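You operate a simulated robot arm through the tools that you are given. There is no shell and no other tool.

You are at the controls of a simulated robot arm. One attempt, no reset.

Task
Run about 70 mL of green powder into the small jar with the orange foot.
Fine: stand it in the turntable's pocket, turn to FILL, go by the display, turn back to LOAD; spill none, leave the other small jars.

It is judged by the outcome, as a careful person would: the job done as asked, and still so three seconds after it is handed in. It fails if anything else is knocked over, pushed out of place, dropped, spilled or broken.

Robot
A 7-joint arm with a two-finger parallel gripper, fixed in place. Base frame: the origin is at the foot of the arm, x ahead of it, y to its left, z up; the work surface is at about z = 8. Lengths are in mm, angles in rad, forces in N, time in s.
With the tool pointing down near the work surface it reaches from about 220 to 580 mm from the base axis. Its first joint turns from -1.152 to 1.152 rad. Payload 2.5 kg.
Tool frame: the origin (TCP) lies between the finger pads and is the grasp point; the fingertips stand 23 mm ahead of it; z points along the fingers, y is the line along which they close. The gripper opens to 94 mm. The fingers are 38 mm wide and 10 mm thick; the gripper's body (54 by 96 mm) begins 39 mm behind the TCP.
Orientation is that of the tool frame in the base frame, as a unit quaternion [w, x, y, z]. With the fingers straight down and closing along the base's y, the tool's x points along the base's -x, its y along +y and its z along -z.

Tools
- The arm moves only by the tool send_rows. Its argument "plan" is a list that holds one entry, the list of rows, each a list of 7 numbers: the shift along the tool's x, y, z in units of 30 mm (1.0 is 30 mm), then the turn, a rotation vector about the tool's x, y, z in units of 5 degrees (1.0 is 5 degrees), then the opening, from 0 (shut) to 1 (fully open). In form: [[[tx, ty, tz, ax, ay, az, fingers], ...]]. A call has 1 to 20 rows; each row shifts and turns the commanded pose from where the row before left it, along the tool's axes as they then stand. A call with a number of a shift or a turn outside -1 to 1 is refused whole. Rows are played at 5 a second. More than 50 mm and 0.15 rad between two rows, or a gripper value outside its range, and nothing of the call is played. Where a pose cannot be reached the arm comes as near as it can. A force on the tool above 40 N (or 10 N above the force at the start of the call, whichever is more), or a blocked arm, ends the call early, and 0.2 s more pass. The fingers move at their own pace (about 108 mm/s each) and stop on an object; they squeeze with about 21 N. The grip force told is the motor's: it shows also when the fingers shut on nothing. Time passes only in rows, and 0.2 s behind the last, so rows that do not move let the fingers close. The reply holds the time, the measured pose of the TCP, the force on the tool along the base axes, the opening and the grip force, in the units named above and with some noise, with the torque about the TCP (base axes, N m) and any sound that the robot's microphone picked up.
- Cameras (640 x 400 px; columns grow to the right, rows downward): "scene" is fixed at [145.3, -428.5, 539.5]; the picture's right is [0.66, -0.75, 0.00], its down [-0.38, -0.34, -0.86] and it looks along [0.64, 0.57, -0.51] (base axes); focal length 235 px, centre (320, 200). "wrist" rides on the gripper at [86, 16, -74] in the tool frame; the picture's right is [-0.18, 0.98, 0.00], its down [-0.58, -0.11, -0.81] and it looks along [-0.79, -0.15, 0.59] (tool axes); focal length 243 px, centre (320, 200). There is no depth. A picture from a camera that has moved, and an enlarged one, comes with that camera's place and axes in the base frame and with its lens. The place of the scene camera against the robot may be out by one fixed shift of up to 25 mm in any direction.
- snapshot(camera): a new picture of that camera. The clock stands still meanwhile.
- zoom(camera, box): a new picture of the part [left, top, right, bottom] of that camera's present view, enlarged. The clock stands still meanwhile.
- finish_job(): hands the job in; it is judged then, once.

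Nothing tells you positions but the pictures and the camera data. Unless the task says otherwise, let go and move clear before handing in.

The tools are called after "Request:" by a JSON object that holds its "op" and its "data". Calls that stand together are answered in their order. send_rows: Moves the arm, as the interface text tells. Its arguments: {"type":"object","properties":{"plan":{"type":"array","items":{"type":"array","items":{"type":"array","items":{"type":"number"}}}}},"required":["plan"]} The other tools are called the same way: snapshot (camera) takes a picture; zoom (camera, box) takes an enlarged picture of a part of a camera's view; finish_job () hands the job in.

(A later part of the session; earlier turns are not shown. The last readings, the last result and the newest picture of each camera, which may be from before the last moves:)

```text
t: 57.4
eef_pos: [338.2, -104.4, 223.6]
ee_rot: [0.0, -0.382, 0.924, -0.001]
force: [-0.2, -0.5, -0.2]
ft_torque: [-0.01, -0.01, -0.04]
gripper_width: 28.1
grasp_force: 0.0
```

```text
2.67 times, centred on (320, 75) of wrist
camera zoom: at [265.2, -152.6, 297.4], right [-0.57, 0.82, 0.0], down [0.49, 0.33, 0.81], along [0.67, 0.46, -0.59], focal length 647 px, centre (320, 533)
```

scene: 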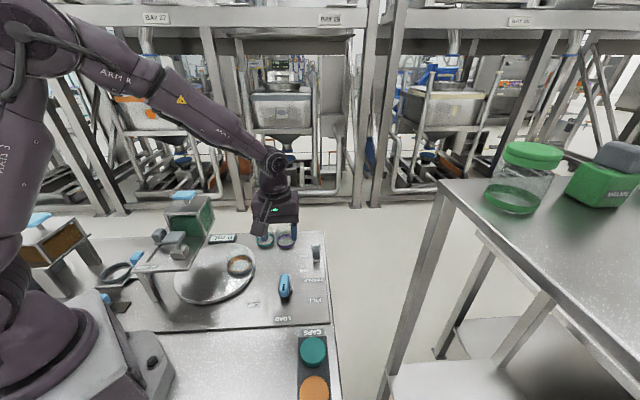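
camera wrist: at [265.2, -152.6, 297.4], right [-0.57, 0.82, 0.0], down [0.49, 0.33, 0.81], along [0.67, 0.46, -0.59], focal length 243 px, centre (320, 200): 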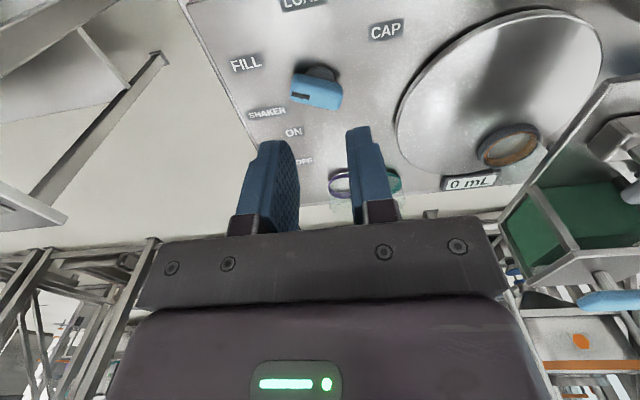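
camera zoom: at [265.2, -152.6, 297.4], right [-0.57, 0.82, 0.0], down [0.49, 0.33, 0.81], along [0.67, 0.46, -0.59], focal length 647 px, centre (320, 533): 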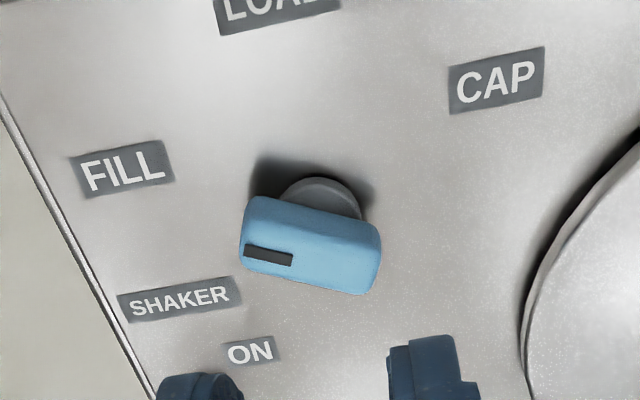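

The jar is under the outlet, the pointer sits at FILL, and the display stays at 0, so powder isn't running yet; the shaker must be what starts it. I'll go look closely at the shaker lever.

Request:
{"op": "send_rows", "data": {"plan": [[[-0.9, -0.63, 0, 0, 0, 0, 0.6], [-0.9, -0.63, 0, 0, 0, 0, 0.6], [-0.9, -0.63, 0, 0, 0, 0, 0.6], [-0.9, -0.63, 0.2, 0, 0, 0, 0.6], [-0.9, -0.63, 0.4, 0, 0, 0, 0.6], [0, 0, 0, 0, 0, 0, 0.6]]]}}

Request:
{"op": "snapshot", "data": {"camera": "wrist"}}

Request:
{"op": "zoom", "data": {"camera": "wrist", "box": [240, 30, 400, 130]}}

Request:
{"op": "zoom", "data": {"camera": "scene", "box": [290, 230, 340, 280]}}

Request:
{"op": "zoom", "data": {"camera": "scene", "box": [180, 215, 260, 265]}}

```text
t: 58.8
eef_pos: [501.0, -76.1, 204.7]
ee_rot: [0.0, -0.384, 0.923, 0.0]
force: [-0.1, -0.1, 0.1]
ft_torque: [0.01, -0.01, 0.01]
gripper_width: 56.2
grasp_force: 0.0
```

```text
taken
camera wrist: at [428.1, -124.9, 279.5], right [-0.57, 0.82, 0.0], down [0.49, 0.34, 0.81], along [0.66, 0.46, -0.59], focal length 243 px, centre (320, 200)
```

wrist: 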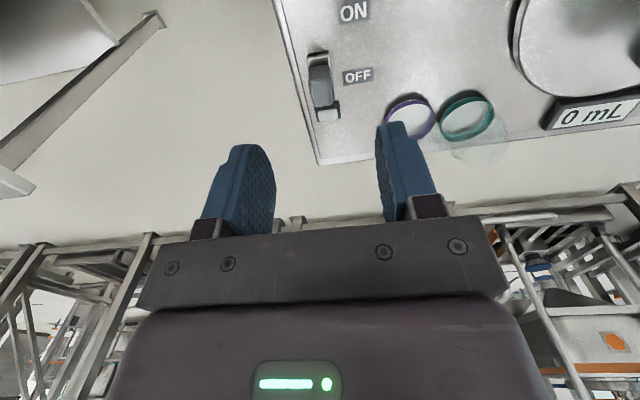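

```text
4.00 times, centred on (320, 80) of wrist
camera zoom: at [428.1, -124.9, 279.5], right [-0.57, 0.82, 0.0], down [0.49, 0.34, 0.81], along [0.66, 0.46, -0.59], focal length 970 px, centre (320, 680)
```

zoom: 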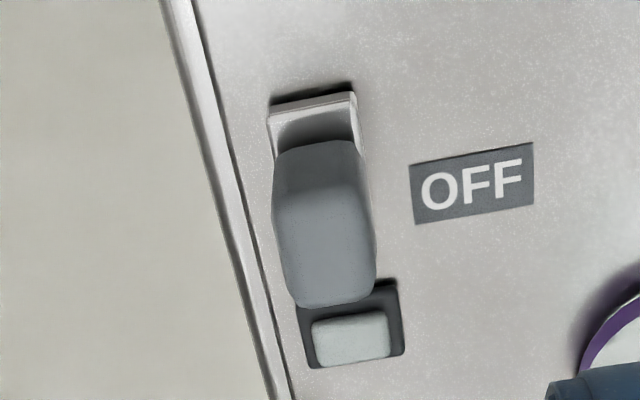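

```text
8.00 times, centred on (315, 255) of scene
camera zoom: at [145.3, -428.5, 539.5], right [0.66, -0.75, 0.0], down [-0.38, -0.34, -0.86], along [0.64, 0.57, -0.51], focal length 1879 px, centre (360, -240)
```

zoom: 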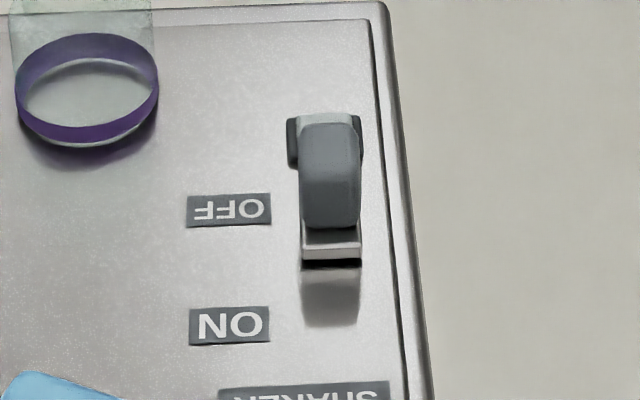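

```text
8.00 times, centred on (220, 240) of scene
camera zoom: at [145.3, -428.5, 539.5], right [0.66, -0.75, 0.0], down [-0.38, -0.34, -0.86], along [0.64, 0.57, -0.51], focal length 1879 px, centre (1120, -120)
```

zoom: 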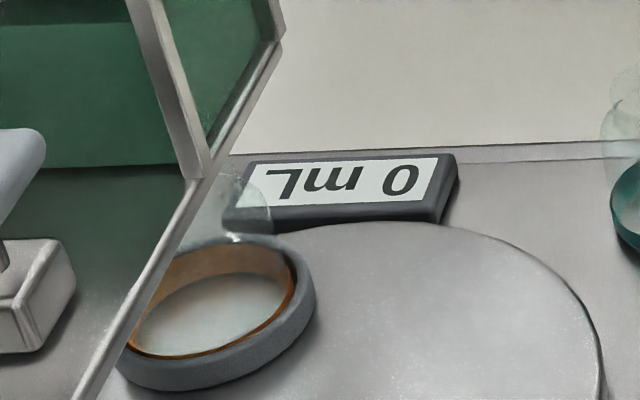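

The shaker lever leans toward OFF with its far top edge near (542,-41,58). I'll swing to a side-on view (yaw −45°), which also lines the fingers up to straddle the lever along its travel.

Request:
{"op": "send_rows", "data": {"plan": [[[0, 0, 0, 0, 0, 1, 0.8], [0, 0, 0, 0, 0, 1, 0.8], [0, 0, 0, 0, 0, 1, 0.8], [0, 0, 0, 0, 0, 1, 0.8], [0, 0, 0, 0, 0, 1, 0.8], [0, 0, 0, 0, 0, 1, 0.8], [0, 0, 0, 0, 0, 1, 0.8], [0, 0, 0, 0, 0, 1, 0.8], [0, 0, 0, 0, 0, 1, 0.8], [0, 0, 0, 0, 0, 1, 0.8], [0, 0, 0, 0, 0, 1, 0.8], [0, 0, 0, 0, 0, 1, 0.8], [0, 0, 0, 0, 0, 1, 0.8], [0, 0, 0, 0, 0, 1, 0.8], [0, 0, 0, 0, 0, 1, 0.8], [0, 0, 0, 0, 0, 1, 0.8], [0, 0, 0, 0, 0, 1, 0.8], [0, 0, 0, 0, 0, 1, 0.8], [0, 0, 0, 0, 0, 0, 0.8]]]}}

Request:
{"op": "snapshot", "data": {"camera": "wrist"}}

Request:
{"op": "zoom", "data": {"camera": "wrist", "box": [200, 0, 440, 150]}}

```text
t: 62.8
eef_pos: [499.8, -76.4, 204.1]
ee_rot: [0.0, 0.383, 0.924, 0.0]
force: [0.8, -0.2, -0.1]
ft_torque: [-0.05, 0.01, -0.01]
gripper_width: 75.2
grasp_force: 0.1
```

```text
taken
camera wrist: at [450.5, -2.8, 278.6], right [0.83, 0.56, 0.0], down [0.33, -0.49, 0.81], along [0.45, -0.67, -0.59], focal length 243 px, centre (320, 200)
```

wrist: 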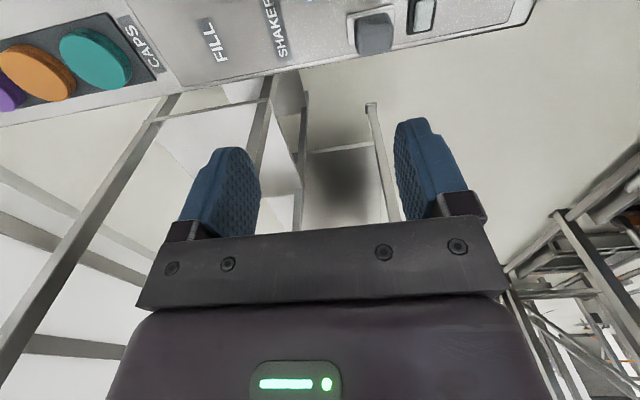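

```text
2.67 times, centred on (320, 75) of wrist
camera zoom: at [450.5, -2.8, 278.6], right [0.83, 0.56, 0.0], down [0.33, -0.49, 0.81], along [0.45, -0.67, -0.59], focal length 647 px, centre (320, 533)
```

zoom: 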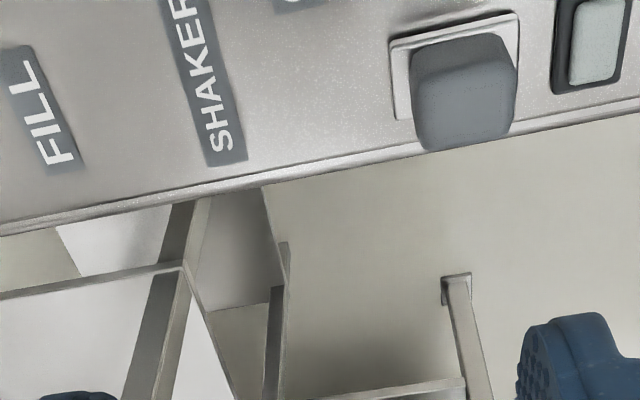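

The lever is a block on a 24×42 mm base centred near (537,-47). I'll move over it and lower for a closer side view.

Request:
{"op": "send_rows", "data": {"plan": [[[0, 0.78, 0.5, 0, 0, 0, 0.8], [0, 0.78, 0.5, 0, 0, 0, 0.8], [0, 0, 0.6, 0, 0, 0, 0.8], [0, 0, 0, 0, 0, 0, 0.8]]]}}

Request:
{"op": "snapshot", "data": {"camera": "wrist"}}

Request:
{"op": "zoom", "data": {"camera": "wrist", "box": [240, 20, 400, 120]}}

Request:
{"op": "zoom", "data": {"camera": "scene", "box": [300, 240, 330, 270]}}

```text
t: 63.8
eef_pos: [533.0, -40.8, 156.0]
ee_rot: [0.0, 0.383, 0.924, 0.0]
force: [-0.5, -0.3, 0.6]
ft_torque: [0.04, 0.0, 0.02]
gripper_width: 75.1
grasp_force: 0.0
```

```text
taken
camera wrist: at [482.5, 31.5, 229.9], right [0.82, 0.57, 0.0], down [0.33, -0.49, 0.81], along [0.46, -0.66, -0.59], focal length 243 px, centre (320, 200)
```

wrist: 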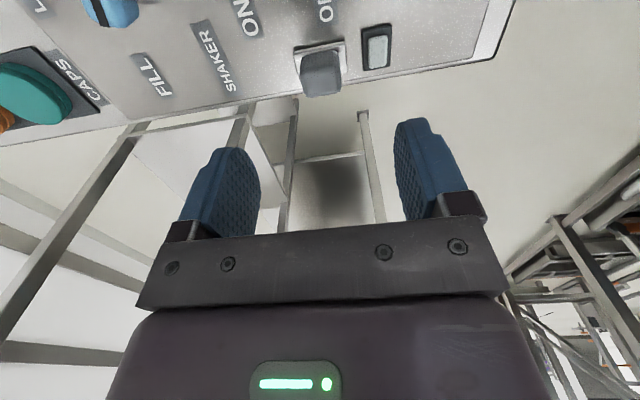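

```text
4.00 times, centred on (320, 70) of wrist
camera zoom: at [482.5, 31.5, 229.9], right [0.82, 0.57, 0.0], down [0.33, -0.49, 0.81], along [0.46, -0.66, -0.59], focal length 970 px, centre (320, 720)
```

zoom: 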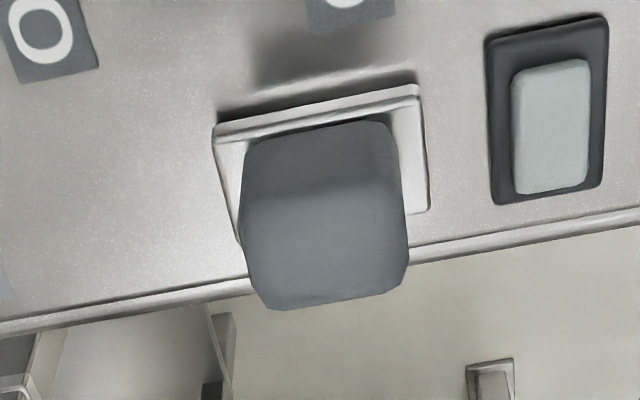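

```text
13.33 times, centred on (315, 255) of scene
camera zoom: at [145.3, -428.5, 539.5], right [0.66, -0.75, 0.0], down [-0.38, -0.34, -0.86], along [0.64, 0.57, -0.51], focal length 3132 px, centre (387, -533)
```

zoom: 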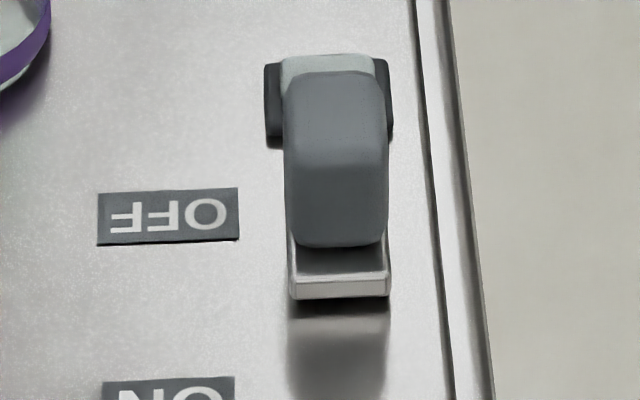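

The shaker is a slide block about 25 mm long centred at (538,-47.5), top near z=48, and the lamp sits beyond it. I'll narrow the fingers to about 39 mm and lower them astride the block so I can slide it either way at once.

Request:
{"op": "send_rows", "data": {"plan": [[[-0.29, -0.03, 0, 0, 0, 0, 0.42], [0, 0, 0.7, 0, 0, 0, 0.42], [0, 0, 0.8, 0, 0, 0, 0.42], [0, 0, 0.6, 0, 0, 0, 0.42], [0, 0, 0, 0, 0, 0, 0.42]]]}}

Request:
{"op": "snapshot", "data": {"camera": "wrist"}}

Request:
{"op": "zoom", "data": {"camera": "scene", "box": [280, 220, 340, 280]}}

```text
t: 65.0
eef_pos: [538.1, -49.5, 93.0]
ee_rot: [0.0, 0.383, 0.924, 0.0]
force: [0.0, 0.3, -0.7]
ft_torque: [-0.02, 0.03, 0.0]
gripper_width: 39.3
grasp_force: 0.0
```

```text
taken
camera wrist: at [488.8, 24.2, 168.0], right [0.82, 0.57, 0.0], down [0.33, -0.49, 0.81], along [0.46, -0.66, -0.59], focal length 243 px, centre (320, 200)
```

wrist: 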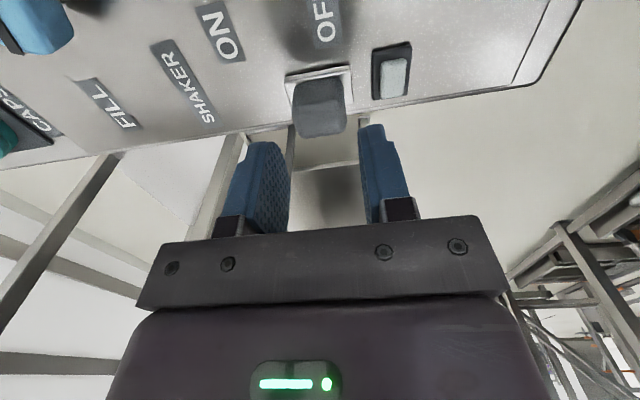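

```text
6.67 times, centred on (310, 250) of scene
camera zoom: at [145.3, -428.5, 539.5], right [0.66, -0.75, 0.0], down [-0.38, -0.34, -0.86], along [0.64, 0.57, -0.51], focal length 1566 px, centre (387, -133)
```

zoom: 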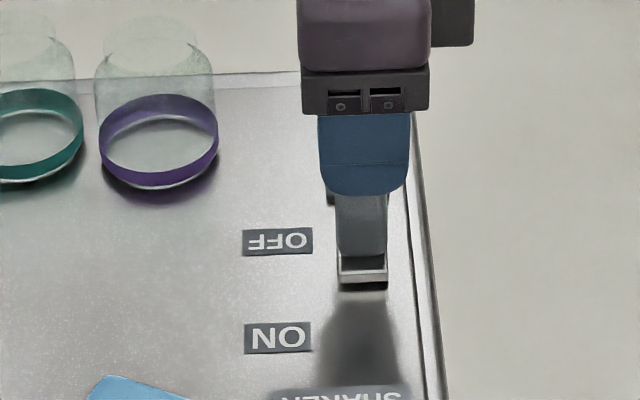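

The block is centred between the fingers. Lowering the last 40 mm to straddle it.

Request:
{"op": "send_rows", "data": {"plan": [[[0, 0, 0.6, 0, 0, 0, 0.42], [0, 0, 0.5, 0, 0, 0, 0.42], [0, 0, 0.25, 0, 0, 0, 0.42], [0, 0, 0, 0, 0, 0, 0.42]]]}}

Request:
{"op": "snapshot", "data": {"camera": "wrist"}}

Request:
{"op": "snapshot", "data": {"camera": "scene"}}

Request:
{"op": "zoom", "data": {"camera": "scene", "box": [280, 220, 340, 280]}}

```text
t: 66.0
eef_pos: [538.2, -50.4, 52.5]
ee_rot: [0.0, 0.383, 0.924, 0.001]
force: [-0.4, -0.1, -0.6]
ft_torque: [0.04, 0.04, 0.02]
gripper_width: 39.5
grasp_force: 0.1
```

```text
taken
camera wrist: at [489.5, 24.2, 127.4], right [0.82, 0.57, 0.0], down [0.33, -0.49, 0.81], along [0.46, -0.66, -0.59], focal length 243 px, centre (320, 200)
```

wrist: 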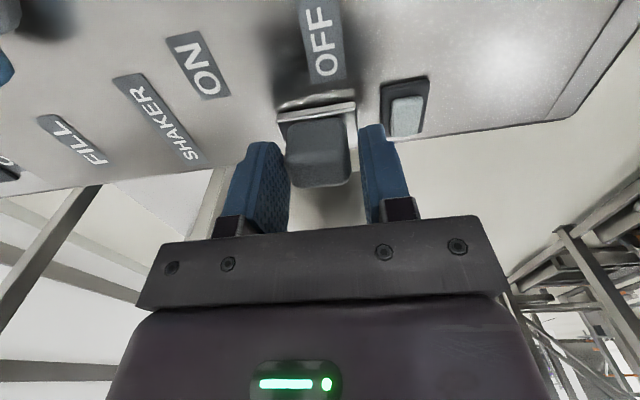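

```text
taken
```

scene: 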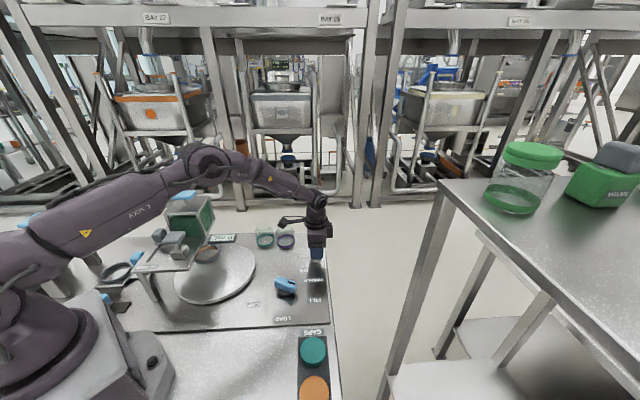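

```text
6.67 times, centred on (310, 250) of scene
camera zoom: at [145.3, -428.5, 539.5], right [0.66, -0.75, 0.0], down [-0.38, -0.34, -0.86], along [0.64, 0.57, -0.51], focal length 1566 px, centre (387, -133)
```

zoom: 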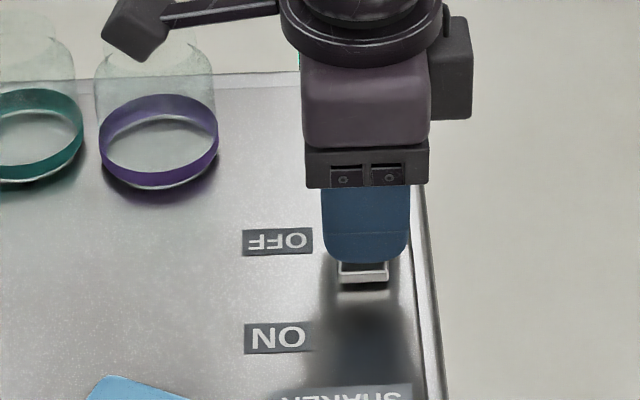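

The fingers straddle the OFF block and the display stays visible in the scene view. I'll narrow the fingers slightly so there is little slack, still without moving the switch.

Request:
{"op": "send_rows", "data": {"plan": [[[0, 0, 0, 0, 0, 0, 0.33], [0, 0, 0, 0, 0, 0, 0.33]]]}}

Request:
{"op": "zoom", "data": {"camera": "wrist", "box": [220, 60, 420, 230]}}

Request:
{"op": "zoom", "data": {"camera": "scene", "box": [180, 215, 260, 265]}}

```text
t: 66.6
eef_pos: [539.4, -49.6, 53.7]
ee_rot: [0.001, 0.383, 0.924, 0.0]
force: [-3.2, -1.2, 0.0]
ft_torque: [-0.01, -0.05, -0.02]
gripper_width: 32.1
grasp_force: 1.5
```

```text
2.35 times, centred on (320, 145) of wrist
camera zoom: at [489.3, 23.9, 127.3], right [0.82, 0.57, 0.0], down [0.34, -0.49, 0.81], along [0.46, -0.67, -0.59], focal length 571 px, centre (320, 329)
```

zoom: 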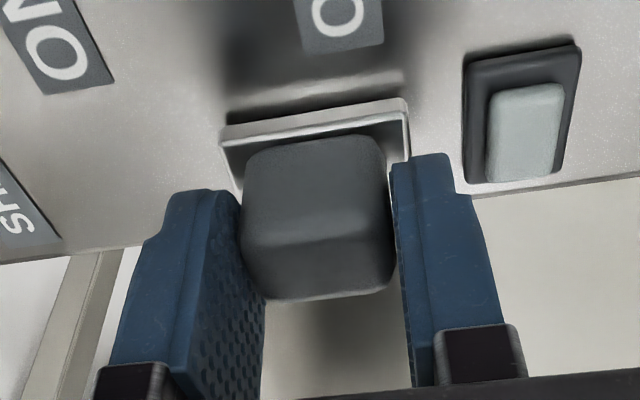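

```text
8.00 times, centred on (220, 240) of scene
camera zoom: at [145.3, -428.5, 539.5], right [0.66, -0.75, 0.0], down [-0.38, -0.34, -0.86], along [0.64, 0.57, -0.51], focal length 1879 px, centre (1120, -120)
```

zoom: 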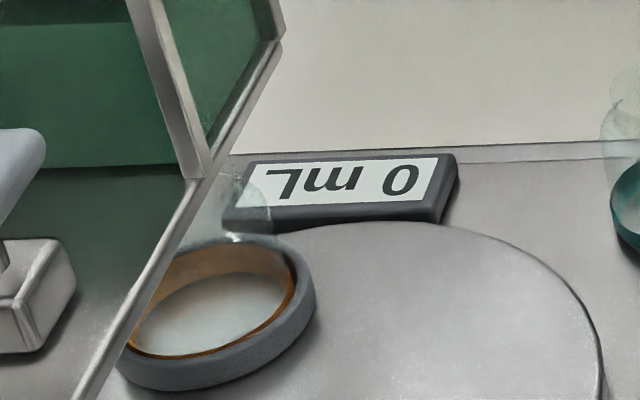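

Everything is still at OFF and 0 mL. I'll give one short pulse — slide about 39 mm toward ON and straight back — to learn how fast powder runs.

Request:
{"op": "send_rows", "data": {"plan": [[[0, -0.65, 0, 0, 0, 0, 0.33], [0, -0.65, 0, 0, 0, 0, 0.33], [0, 0.65, 0, 0, 0, 0, 0.33], [0, 0.65, 0, 0, 0, 0, 0.33]]]}}

Request:
{"op": "zoom", "data": {"camera": "scene", "box": [180, 215, 260, 265]}}

Request:
{"op": "snapshot", "data": {"camera": "wrist"}}

```text
t: 67.6
eef_pos: [537.4, -50.1, 54.1]
ee_rot: [-0.001, 0.383, 0.924, 0.001]
force: [-0.8, -0.3, 0.6]
ft_torque: [-0.03, -0.03, -0.01]
gripper_width: 32.1
grasp_force: 0.8
```

```text
8.00 times, centred on (220, 240) of scene
camera zoom: at [145.3, -428.5, 539.5], right [0.66, -0.75, 0.0], down [-0.38, -0.34, -0.86], along [0.64, 0.57, -0.51], focal length 1879 px, centre (1120, -120)
```

zoom: 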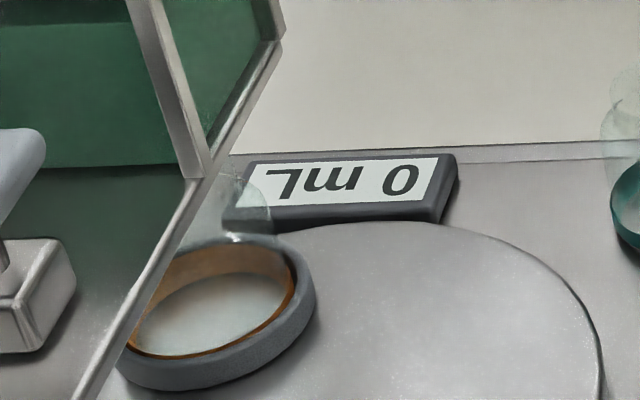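

```text
taken
camera wrist: at [488.6, 24.3, 128.4], right [0.82, 0.57, 0.0], down [0.33, -0.49, 0.81], along [0.46, -0.67, -0.59], focal length 243 px, centre (320, 200)
```

wrist: 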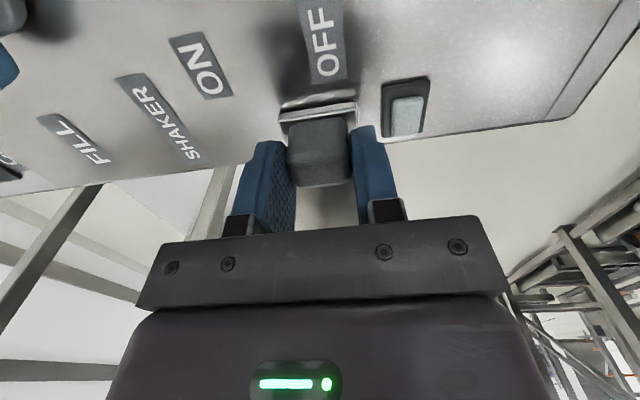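

The block went and came back with the display still at 0, so either the pulse was too short or ON wasn't reached. I'll slide it to the ON side and look straight away.

Request:
{"op": "send_rows", "data": {"plan": [[[0, -0.65, 0, 0, 0, 0, 0.33], [0, -0.65, 0, 0, 0, 0, 0.33]]]}}

Request:
{"op": "zoom", "data": {"camera": "scene", "box": [180, 215, 260, 265]}}

Request:
{"op": "snapshot", "data": {"camera": "wrist"}}

Request:
{"op": "zoom", "data": {"camera": "scene", "box": [280, 220, 340, 280]}}

```text
t: 68.2
eef_pos: [510.1, -78.3, 54.8]
ee_rot: [0.001, 0.382, 0.924, 0.0]
force: [-0.1, 0.6, 0.2]
ft_torque: [0.02, 0.02, -0.03]
gripper_width: 31.9
grasp_force: 1.4
```

```text
8.00 times, centred on (220, 240) of scene
camera zoom: at [145.4, -428.5, 539.5], right [0.66, -0.75, 0.0], down [-0.38, -0.34, -0.86], along [0.64, 0.57, -0.51], focal length 1879 px, centre (1120, -120)
```

zoom: 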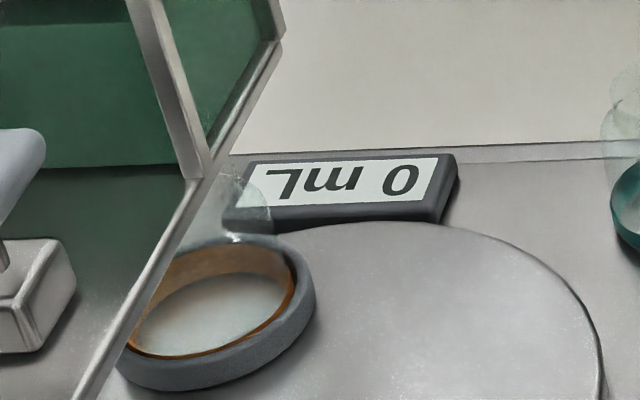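

```text
taken
camera wrist: at [461.2, -4.3, 128.0], right [0.82, 0.57, 0.0], down [0.33, -0.49, 0.81], along [0.46, -0.67, -0.59], focal length 243 px, centre (320, 200)
```

wrist: 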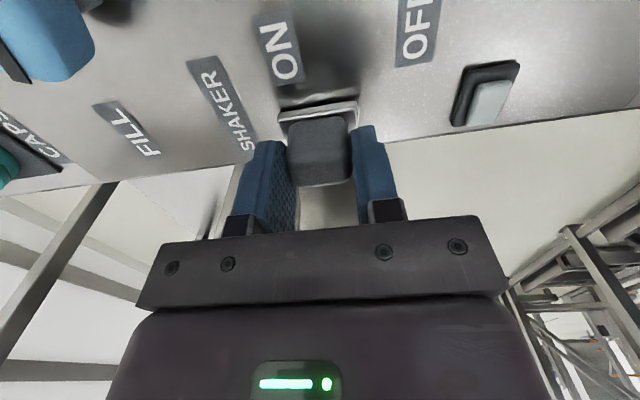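

```text
6.67 times, centred on (310, 250) of scene
camera zoom: at [145.4, -428.5, 539.5], right [0.66, -0.75, 0.0], down [-0.38, -0.34, -0.86], along [0.64, 0.57, -0.51], focal length 1566 px, centre (387, -133)
```

zoom: 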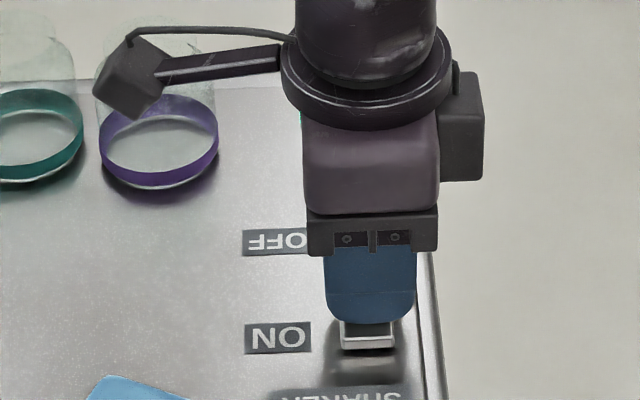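

It's a free slide, and it has moved 39 mm with about 20 mm still to go to line up with ON. I'll push on in small steps and check the lamp and display each time.

Request:
{"op": "send_rows", "data": {"plan": [[[0, -0.35, 0, 0, 0, 0, 0.33]]]}}

Request:
{"op": "zoom", "data": {"camera": "scene", "box": [180, 215, 260, 265]}}

Request:
{"op": "snapshot", "data": {"camera": "wrist"}}

```text
t: 68.6
eef_pos: [505.4, -83.6, 53.3]
ee_rot: [0.001, 0.382, 0.924, 0.002]
force: [7.7, 5.3, -1.2]
ft_torque: [-0.09, -0.11, -0.12]
gripper_width: 35.6
grasp_force: 5.2
```

```text
8.00 times, centred on (220, 240) of scene
camera zoom: at [145.4, -428.5, 539.5], right [0.66, -0.75, 0.0], down [-0.38, -0.34, -0.86], along [0.64, 0.57, -0.51], focal length 1879 px, centre (1120, -120)
```

zoom: 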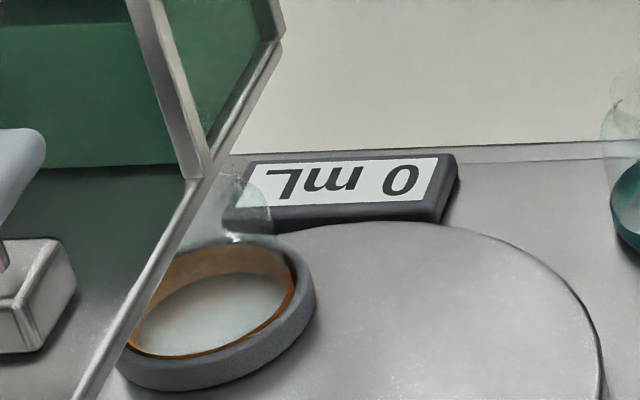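

```text
taken
camera wrist: at [455.3, -10.0, 127.7], right [0.82, 0.57, 0.01], down [0.33, -0.49, 0.81], along [0.46, -0.66, -0.59], focal length 243 px, centre (320, 200)
```

wrist: 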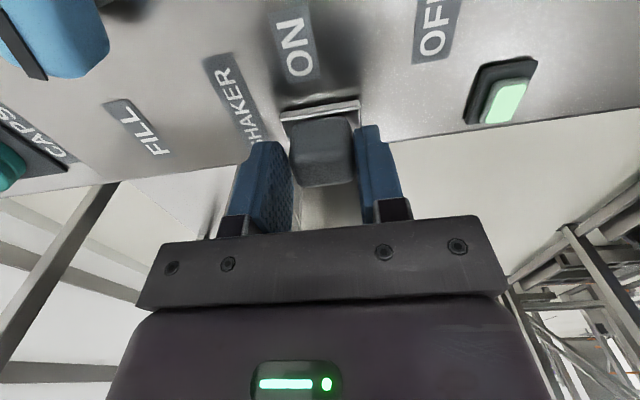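

The lamp has lit green, so the shaker is ON at its end stop. I'll wait in short steps and read the display.

Request:
{"op": "send_rows", "data": {"plan": [[[0, 0.08, 0, 0, 0, 0, 0.33]]]}}

Request:
{"op": "zoom", "data": {"camera": "scene", "box": [150, 190, 270, 290]}}

```text
t: 69.0
eef_pos: [504.2, -82.1, 53.3]
ee_rot: [0.0, 0.382, 0.924, 0.0]
force: [4.2, 5.5, 2.0]
ft_torque: [0.1, -0.03, -0.02]
gripper_width: 33.7
grasp_force: 2.8
```

```text
4.00 times, centred on (210, 240) of scene
camera zoom: at [145.3, -428.5, 539.5], right [0.66, -0.75, 0.0], down [-0.38, -0.34, -0.86], along [0.64, 0.57, -0.51], focal length 940 px, centre (760, 40)
```

zoom: 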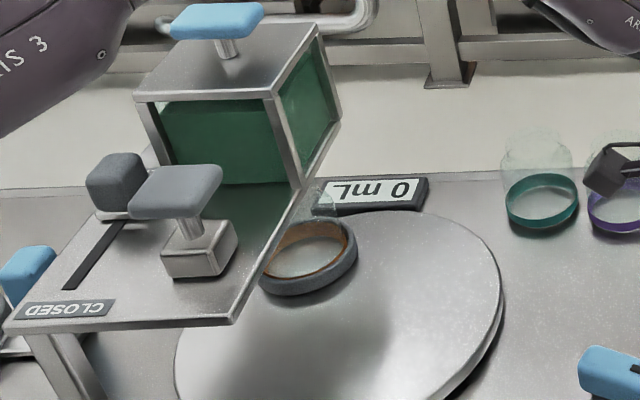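

Still 0 mL with the shaker running for under a second. I'll wait a little longer.

Request:
{"op": "send_rows", "data": {"plan": [[[0, 0, 0, 0, 0, 0, 0.33], [0, 0, 0, 0, 0, 0, 0.33]]]}}

Request:
{"op": "zoom", "data": {"camera": "scene", "box": [180, 215, 260, 265]}}

Request:
{"op": "zoom", "data": {"camera": "wrist", "box": [380, 40, 560, 140]}}

```text
t: 69.6
eef_pos: [506.3, -83.0, 53.3]
ee_rot: [0.001, 0.383, 0.924, 0.0]
force: [3.9, 6.4, 1.2]
ft_torque: [0.08, -0.07, -0.01]
gripper_width: 34.0
grasp_force: 3.8
```

```text
8.00 times, centred on (220, 240) of scene
camera zoom: at [145.3, -428.5, 539.5], right [0.66, -0.75, 0.0], down [-0.38, -0.34, -0.86], along [0.64, 0.57, -0.51], focal length 1879 px, centre (1120, -120)
```

zoom: 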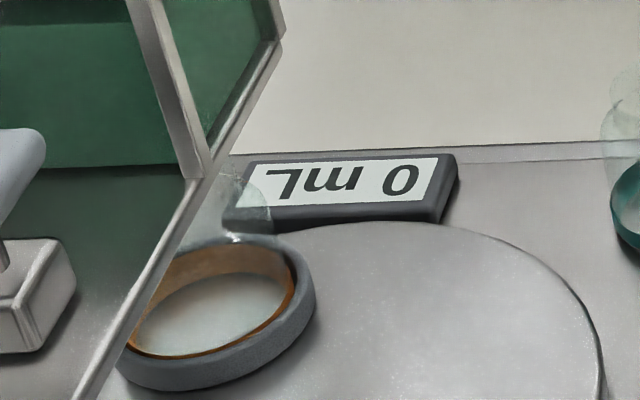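

```text
3.56 times, centred on (470, 90) of wrist
camera zoom: at [456.4, -9.3, 127.6], right [0.82, 0.57, 0.0], down [0.33, -0.49, 0.81], along [0.46, -0.66, -0.59], focal length 863 px, centre (-213, 591)
```

zoom: 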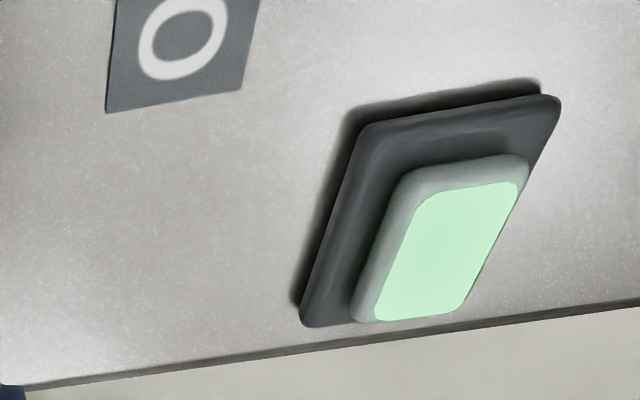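

Lamp is on but no powder has come and nothing is spilling. I'll wait one more second and look again, including at the turntable for any powder.

Request:
{"op": "send_rows", "data": {"plan": [[[0, 0, 0, 0, 0, 0, 0.33], [0, 0, 0, 0, 0, 0, 0.33], [0, 0, 0, 0, 0, 0, 0.33], [0, 0, 0, 0, 0, 0, 0.33]]]}}

Request:
{"op": "zoom", "data": {"camera": "scene", "box": [150, 190, 270, 290]}}

```text
t: 70.6
eef_pos: [507.0, -81.5, 54.1]
ee_rot: [0.0, 0.383, 0.924, 0.0]
force: [3.9, 6.2, 1.4]
ft_torque: [0.09, -0.05, 0.0]
gripper_width: 34.3
grasp_force: 3.8
```

```text
4.00 times, centred on (210, 240) of scene
camera zoom: at [145.3, -428.5, 539.5], right [0.66, -0.75, 0.0], down [-0.38, -0.34, -0.86], along [0.64, 0.57, -0.51], focal length 940 px, centre (760, 40)
```

zoom: 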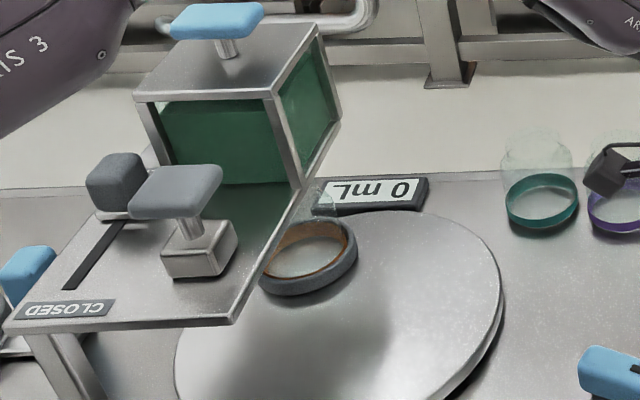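

The shaker is on, the gate knob sits at OPEN and the jar is at FILL, yet nothing flows. I'll wait another second in case of a start-up delay before questioning the gate.

Request:
{"op": "send_rows", "data": {"plan": [[[0, 0, 0, 0, 0, 0, 0.33], [0, 0, 0, 0, 0, 0, 0.33], [0, 0, 0, 0, 0, 0, 0.33], [0, 0, 0, 0, 0, 0, 0.33], [0, 0, 0, 0, 0, 0, 0.33]]]}}

Request:
{"op": "zoom", "data": {"camera": "scene", "box": [180, 215, 260, 265]}}

Request:
{"op": "zoom", "data": {"camera": "scene", "box": [130, 200, 200, 270]}}

```text
t: 71.8
eef_pos: [505.0, -82.9, 54.1]
ee_rot: [-0.001, 0.382, 0.924, 0.0]
force: [3.7, 7.0, 2.0]
ft_torque: [0.09, -0.03, -0.03]
gripper_width: 34.0
grasp_force: 3.5
```

```text
8.00 times, centred on (220, 240) of scene
camera zoom: at [145.3, -428.5, 539.5], right [0.66, -0.75, 0.0], down [-0.38, -0.34, -0.86], along [0.64, 0.57, -0.51], focal length 1879 px, centre (1120, -120)
```

zoom: 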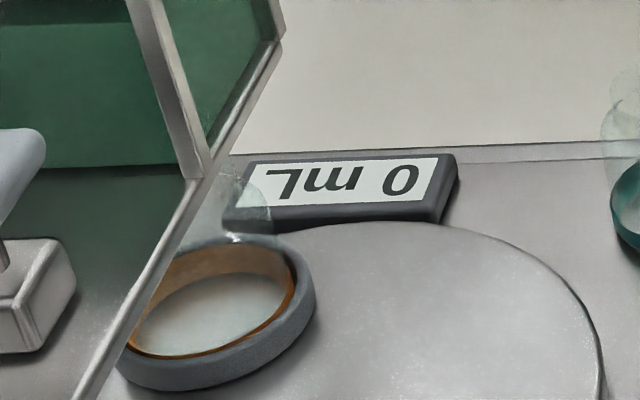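

```text
5.71 times, centred on (165, 235) of scene
camera zoom: at [145.3, -428.5, 539.5], right [0.66, -0.75, 0.0], down [-0.38, -0.34, -0.86], along [0.64, 0.57, -0.51], focal length 1342 px, centre (1206, 0)
```

zoom: 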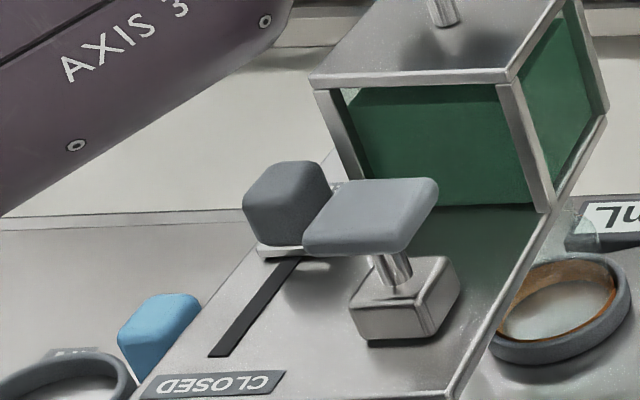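

Nothing is flowing after 3 s of shaking, so one of the conditions isn't met — likely the FILL position or the gate. I'll slide the shaker back to OFF first, then inspect both carefully.

Request:
{"op": "send_rows", "data": {"plan": [[[0, 0.5, 0, 0, 0, 0, 0.33], [0, 0.5, 0, 0, 0, 0, 0.33], [0, 0.57, 0, 0, 0, 0, 0.33], [0, 0, 0, 0, 0, 0, 0.33]]]}}

Request:
{"op": "snapshot", "data": {"camera": "wrist"}}

Request:
{"op": "zoom", "data": {"camera": "scene", "box": [180, 215, 260, 265]}}

```text
t: 72.8
eef_pos: [537.5, -48.9, 52.9]
ee_rot: [0.0, 0.382, 0.924, 0.0]
force: [-1.0, -2.2, 0.3]
ft_torque: [-0.03, -0.01, 0.05]
gripper_width: 32.0
grasp_force: 0.6
```

```text
taken
camera wrist: at [488.6, 24.5, 126.7], right [0.82, 0.57, 0.0], down [0.34, -0.49, 0.81], along [0.46, -0.67, -0.59], focal length 243 px, centre (320, 200)
```

wrist: 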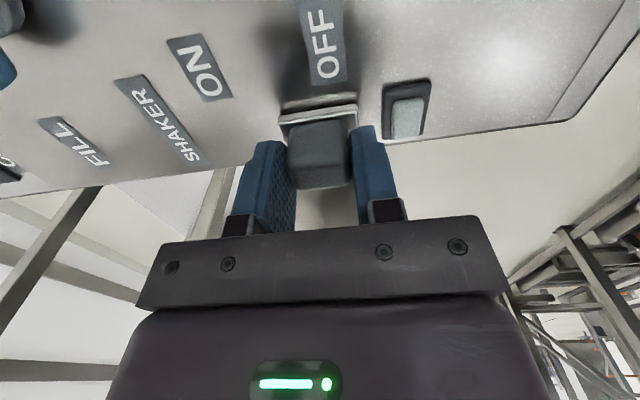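

```text
8.00 times, centred on (220, 240) of scene
camera zoom: at [145.3, -428.5, 539.5], right [0.66, -0.75, 0.0], down [-0.38, -0.34, -0.86], along [0.64, 0.57, -0.51], focal length 1879 px, centre (1120, -120)
```

zoom: 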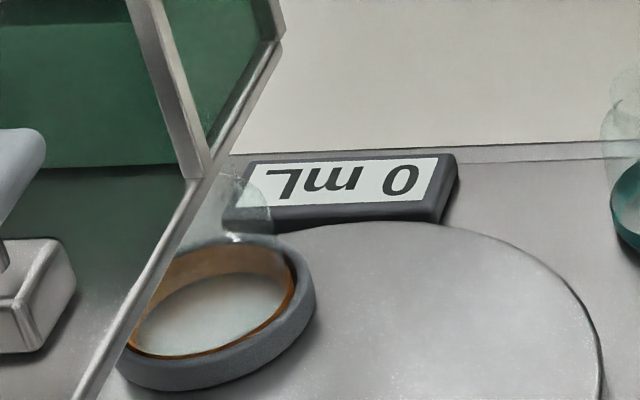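

Shaker is OFF again and the lamp is out. Now I'll rise and fly over to look straight down on the gate slot to read its other label and see where the knob really sits.

Request:
{"op": "send_rows", "data": {"plan": [[[0, -0.1, 0, 0, 0, 0, 0.45], [0, 0, -0.6, 0, 0, 0, 0.45], [0, 0, -1, 0, 0, 0, 0.45], [0, 0, -1, 0, 0, 0, 0.45], [0, 0, -1, 0, 0, 0, 0.45], [0, 0, -1, 0, 0, 0, 0.45], [0, 0, -1, 0, 0, 0, 0.45], [0, 0, -1, 0, 0, 0, 0.45], [0, 0, -1, 0, 0, 0, 0.45], [0, 0, -1, 0, 0, 0, 0.45], [0, 0, -1, 0, 0, 0, 0.45], [0, 0, 0, 0, 0, -1, 0.45], [0, 0, 0, 0, 0, -1, 0.45], [0, 0, 0, 0, 0, -1, 0.45], [0, 0, 0, 0, 0, -1, 0.45], [0, 0, 0, 0, 0, -1, 0.45], [0, 0, 0, 0, 0, -1, 0.45], [0, 0, 0, 0, 0, -1, 0.45], [0, 0, 0, 0, 0, -1, 0.45], [0, 0, 0, 0, 0, -1, 0.45]]]}}

Request:
{"op": "snapshot", "data": {"camera": "scene"}}

```text
t: 77.0
eef_pos: [537.8, -51.4, 340.7]
ee_rot: [0.0, -0.002, 1.0, 0.0]
force: [-0.2, 0.0, 0.3]
ft_torque: [0.02, -0.02, -0.02]
gripper_width: 42.0
grasp_force: 0.0
```

```text
taken
```

scene: 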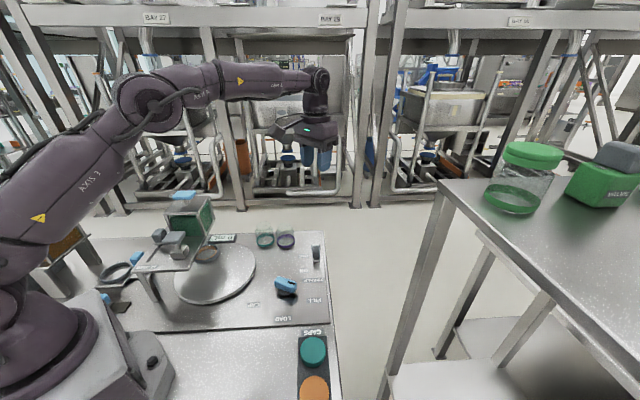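

Shaker confirmed back at OFF. Flying high over to the gate now.

Request:
{"op": "send_rows", "data": {"plan": [[[0.96, 0.73, -0.06, 0, 0, 0, 0.45], [0.96, 0.73, -0.06, 0, 0, 0, 0.45], [0.96, 0.73, -0.06, 0, 0, 0, 0.45], [0.96, 0.73, -0.06, 0, 0, 0, 0.45], [0.96, 0.73, -0.06, 0, 0, 0, 0.45], [0.96, 0.73, -0.06, 0, 0, 0, 0.45], [0.96, 0.73, -0.06, 0, 0, 0, 0.45], [0.96, 0.73, -0.06, 0, 0, 0, 0.45], [0.96, 0.73, -0.06, 0, 0, 0, 0.45], [0.96, 0.73, -0.06, 0, 0, 0, 0.45], [0.96, 0.73, -0.06, 0, 0, 0, 0.45], [0, 0, 0, 0, 0, 0, 0.45]]]}}

Request:
{"op": "snapshot", "data": {"camera": "wrist"}}

Request:
{"op": "zoom", "data": {"camera": "wrist", "box": [200, 0, 440, 150]}}

```text
t: 79.6
eef_pos: [218.4, 188.9, 361.6]
ee_rot: [0.0, 0.0, 1.0, 0.0]
force: [0.2, 0.0, 0.9]
ft_torque: [0.0, -0.02, 0.02]
gripper_width: 42.4
grasp_force: 0.1
```

```text
taken
camera wrist: at [133.0, 204.6, 435.9], right [0.18, 0.98, 0.0], down [0.58, -0.11, 0.81], along [0.79, -0.15, -0.59], focal length 243 px, centre (320, 200)
```

wrist: 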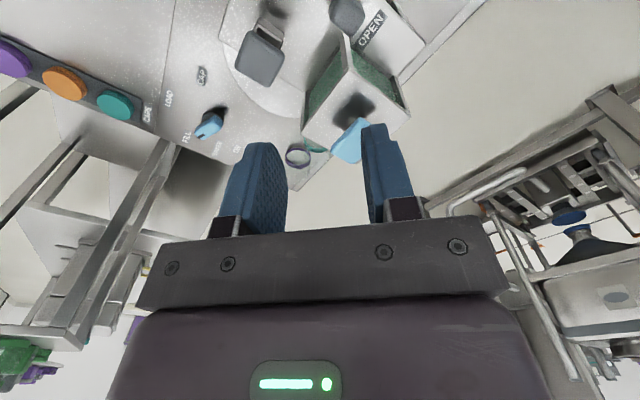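

```text
2.67 times, centred on (320, 75) of wrist
camera zoom: at [133.0, 204.6, 435.9], right [0.18, 0.98, 0.0], down [0.58, -0.11, 0.81], along [0.79, -0.15, -0.59], focal length 647 px, centre (320, 533)
```

zoom: 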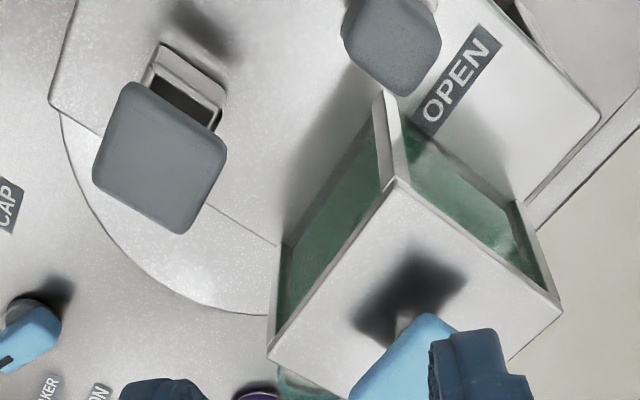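

The far label is OPEN, so the gate is indeed open. That leaves the FILL alignment, so I'll tilt the wrist to look horizontally under the hopper and compare the jar mouth with the outlet.

Request:
{"op": "send_rows", "data": {"plan": [[[0, 0, 0, 0, 0, -1, 0.6], [0, 0, 0, 0, 0, -1, 0.6], [0, 0, 0, 0, 0, -1, 0.6], [0, 0, 0, 0, 0, -1, 0.6], [0, 0, 0, 0, 0, -1, 0.6], [0, 0, 0, 0, 0, -1, 0.6], [0, 0, 0, 0, 0, -1, 0.6], [0, 0, 0, 0, 0, -1, 0.6], [0, 0, 0, 0, 0, -1, 0.6], [0, 0, 0, 0, 0, -1, 0.6], [0, 0, 0, 0, 0, -1, 0.6], [0, 0, 0, 0, 0, -1, 0.6], [0, 0, 0, 0, 0, -1, 0.6], [0, 0, 0, 0, 0, -1, 0.6], [0, 0, 0, 0, 0, -1, 0.6], [0, 0, 0, 0, 0, -1, 0.6], [0, 0, 0, 0, 0, -1, 0.6], [0, 0, 0, 0, 0, -1, 0.6], [0, 0, 0, 0, 0, -1, 0.6], [0, 0, 0, 0, 0, -1, 0.6]]]}}

Request:
{"op": "send_rows", "data": {"plan": [[[0, 0, 0, 0, 0, -1, 0.6], [0, 0, 0, 0, 0, -1, 0.6], [0, 0, 0, 0, 0, -1, 0.6], [0.866, -0.29, 0, 0, 0, 0, 0.6], [0.866, -0.29, 0, 0, 0, 0, 0.6], [0.866, -0.29, 0, 0, 0, 0, 0.6], [0.866, -0.29, 0, 0, 0, 0, 0.6], [0.866, -0.29, 0.8, 0, 0, 0, 0.6], [0.866, -0.29, 0.9, 0, 0, 0, 0.6], [0.866, -0.29, 0.9, 0, 0, 0, 0.6], [0, 0, 1, 0, 0, 0, 0.6], [0, 0, 1, 0, 0, 0, 0.6], [0, 0, 0, 0, 0, 0, 0.6]]]}}

Request:
{"op": "snapshot", "data": {"camera": "wrist"}}

```text
t: 83.8
eef_pos: [219.8, 188.9, 361.2]
ee_rot: [0.0, 0.767, -0.641, 0.0]
force: [0.0, 0.2, -0.1]
ft_torque: [-0.01, 0.0, 0.01]
gripper_width: 56.4
grasp_force: 0.0
```

```text
t: 86.6
eef_pos: [351.0, 52.3, 221.5]
ee_rot: [0.0, 0.843, -0.537, 0.0]
force: [0.4, 0.0, 0.8]
ft_torque: [0.01, 0.02, -0.03]
gripper_width: 56.6
grasp_force: 0.1
```

```text
taken
camera wrist: at [373.8, -33.4, 295.9], right [-0.97, -0.25, 0.0], down [-0.15, 0.57, 0.81], along [-0.2, 0.78, -0.59], focal length 243 px, centre (320, 200)
```

wrist: 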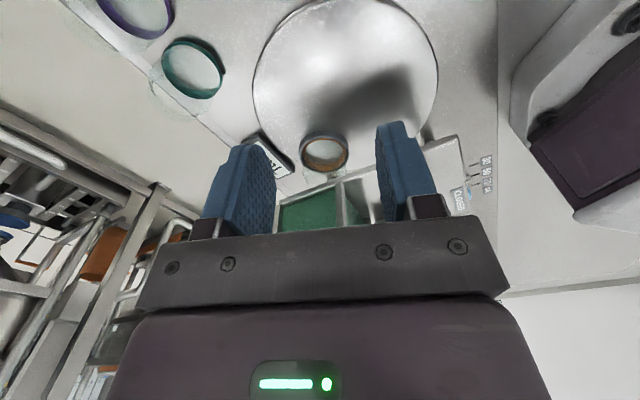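

Now tilting the wrist forward to look more horizontally under the deck, then lowering.

Request:
{"op": "send_rows", "data": {"plan": [[[0, 0, 0, 0, -1, 0, 0.6], [0, 0, 0, 0, -1, 0, 0.6], [0, 0, 0, 0, -1, 0, 0.6], [0, 0, 0, 0, -1, 0, 0.6], [0, 0, 0, 0, -1, 0, 0.6], [0, 0, 0, 0, -1, 0, 0.6], [0, 0, 0, 0, 0, 0, 0.6]]]}}

Request:
{"op": "snapshot", "data": {"camera": "wrist"}}

```text
t: 88.2
eef_pos: [351.6, 50.7, 223.1]
ee_rot: [-0.14, 0.815, -0.519, -0.218]
force: [0.4, 0.3, -0.5]
ft_torque: [0.03, 0.03, 0.0]
gripper_width: 56.2
grasp_force: 0.0
```

```text
taken
camera wrist: at [385.5, -57.4, 243.2], right [-0.96, -0.27, 0.09], down [0.06, 0.14, 0.99], along [-0.28, 0.95, -0.11], focal length 243 px, centre (320, 200)
```

wrist: 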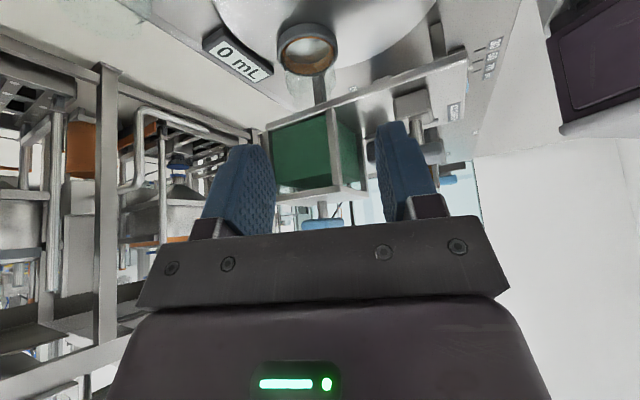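

The tilt works. Lowering so the camera is just below deck height.

Request:
{"op": "send_rows", "data": {"plan": [[[0.5, 0, 0.866, 0, 0, 0, 0.6], [0.5, 0, 0.866, 0, 0, 0, 0.6], [0.5, 0, 0.866, 0, 0, 0, 0.6], [0.5, 0, 0.866, 0, 0, 0, 0.6], [0, 0, 0, 0, 0, 0, 0.6]]]}}

Request:
{"op": "snapshot", "data": {"camera": "wrist"}}

Request:
{"op": "zoom", "data": {"camera": "wrist", "box": [240, 80, 400, 200]}}

```text
t: 89.4
eef_pos: [352.5, 49.6, 103.3]
ee_rot: [-0.138, 0.816, -0.518, -0.218]
force: [-0.4, -1.2, 0.3]
ft_torque: [0.02, -0.01, 0.0]
gripper_width: 56.5
grasp_force: 0.1
```

```text
taken
camera wrist: at [384.9, -57.4, 124.0], right [-0.96, -0.27, 0.09], down [0.06, 0.14, 0.99], along [-0.28, 0.95, -0.12], focal length 243 px, centre (320, 200)
```

wrist: 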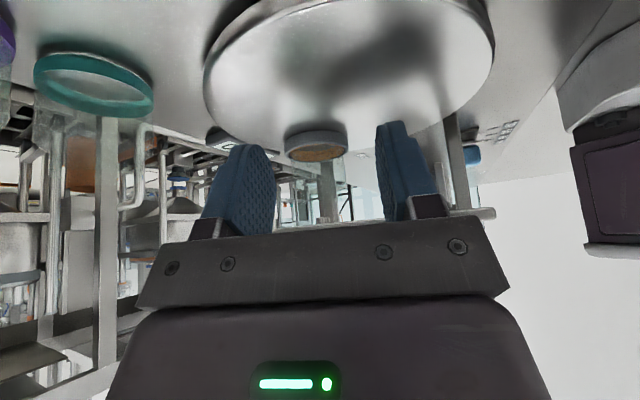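

```text
3.33 times, centred on (320, 140) of wrist
camera zoom: at [384.9, -57.4, 124.0], right [-0.96, -0.27, 0.09], down [0.06, 0.14, 0.99], along [-0.28, 0.95, -0.12], focal length 809 px, centre (320, 400)
```

zoom: 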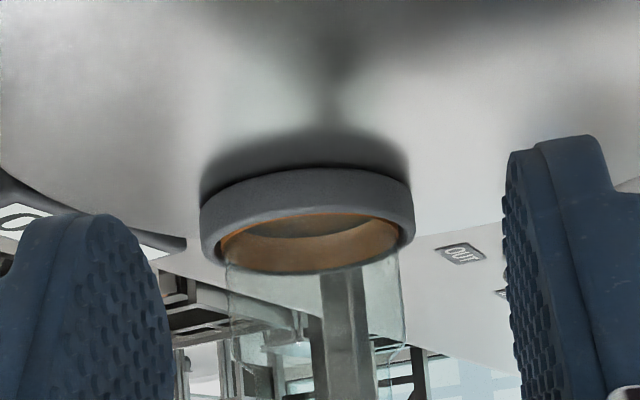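

The jar shows under the deck. Zooming on the space between jar mouth and deck underside to find the outlet.

Request:
{"op": "zoom", "data": {"camera": "wrist", "box": [270, 130, 390, 230]}}

```text
4.00 times, centred on (330, 180) of wrist
camera zoom: at [384.9, -57.4, 124.0], right [-0.96, -0.27, 0.09], down [0.06, 0.14, 0.99], along [-0.28, 0.95, -0.12], focal length 970 px, centre (280, 280)
```

zoom: 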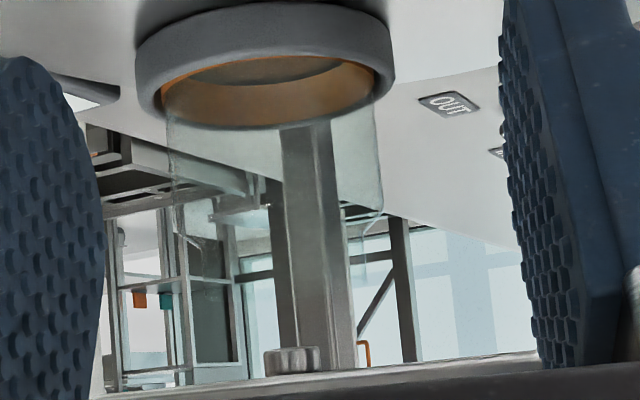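

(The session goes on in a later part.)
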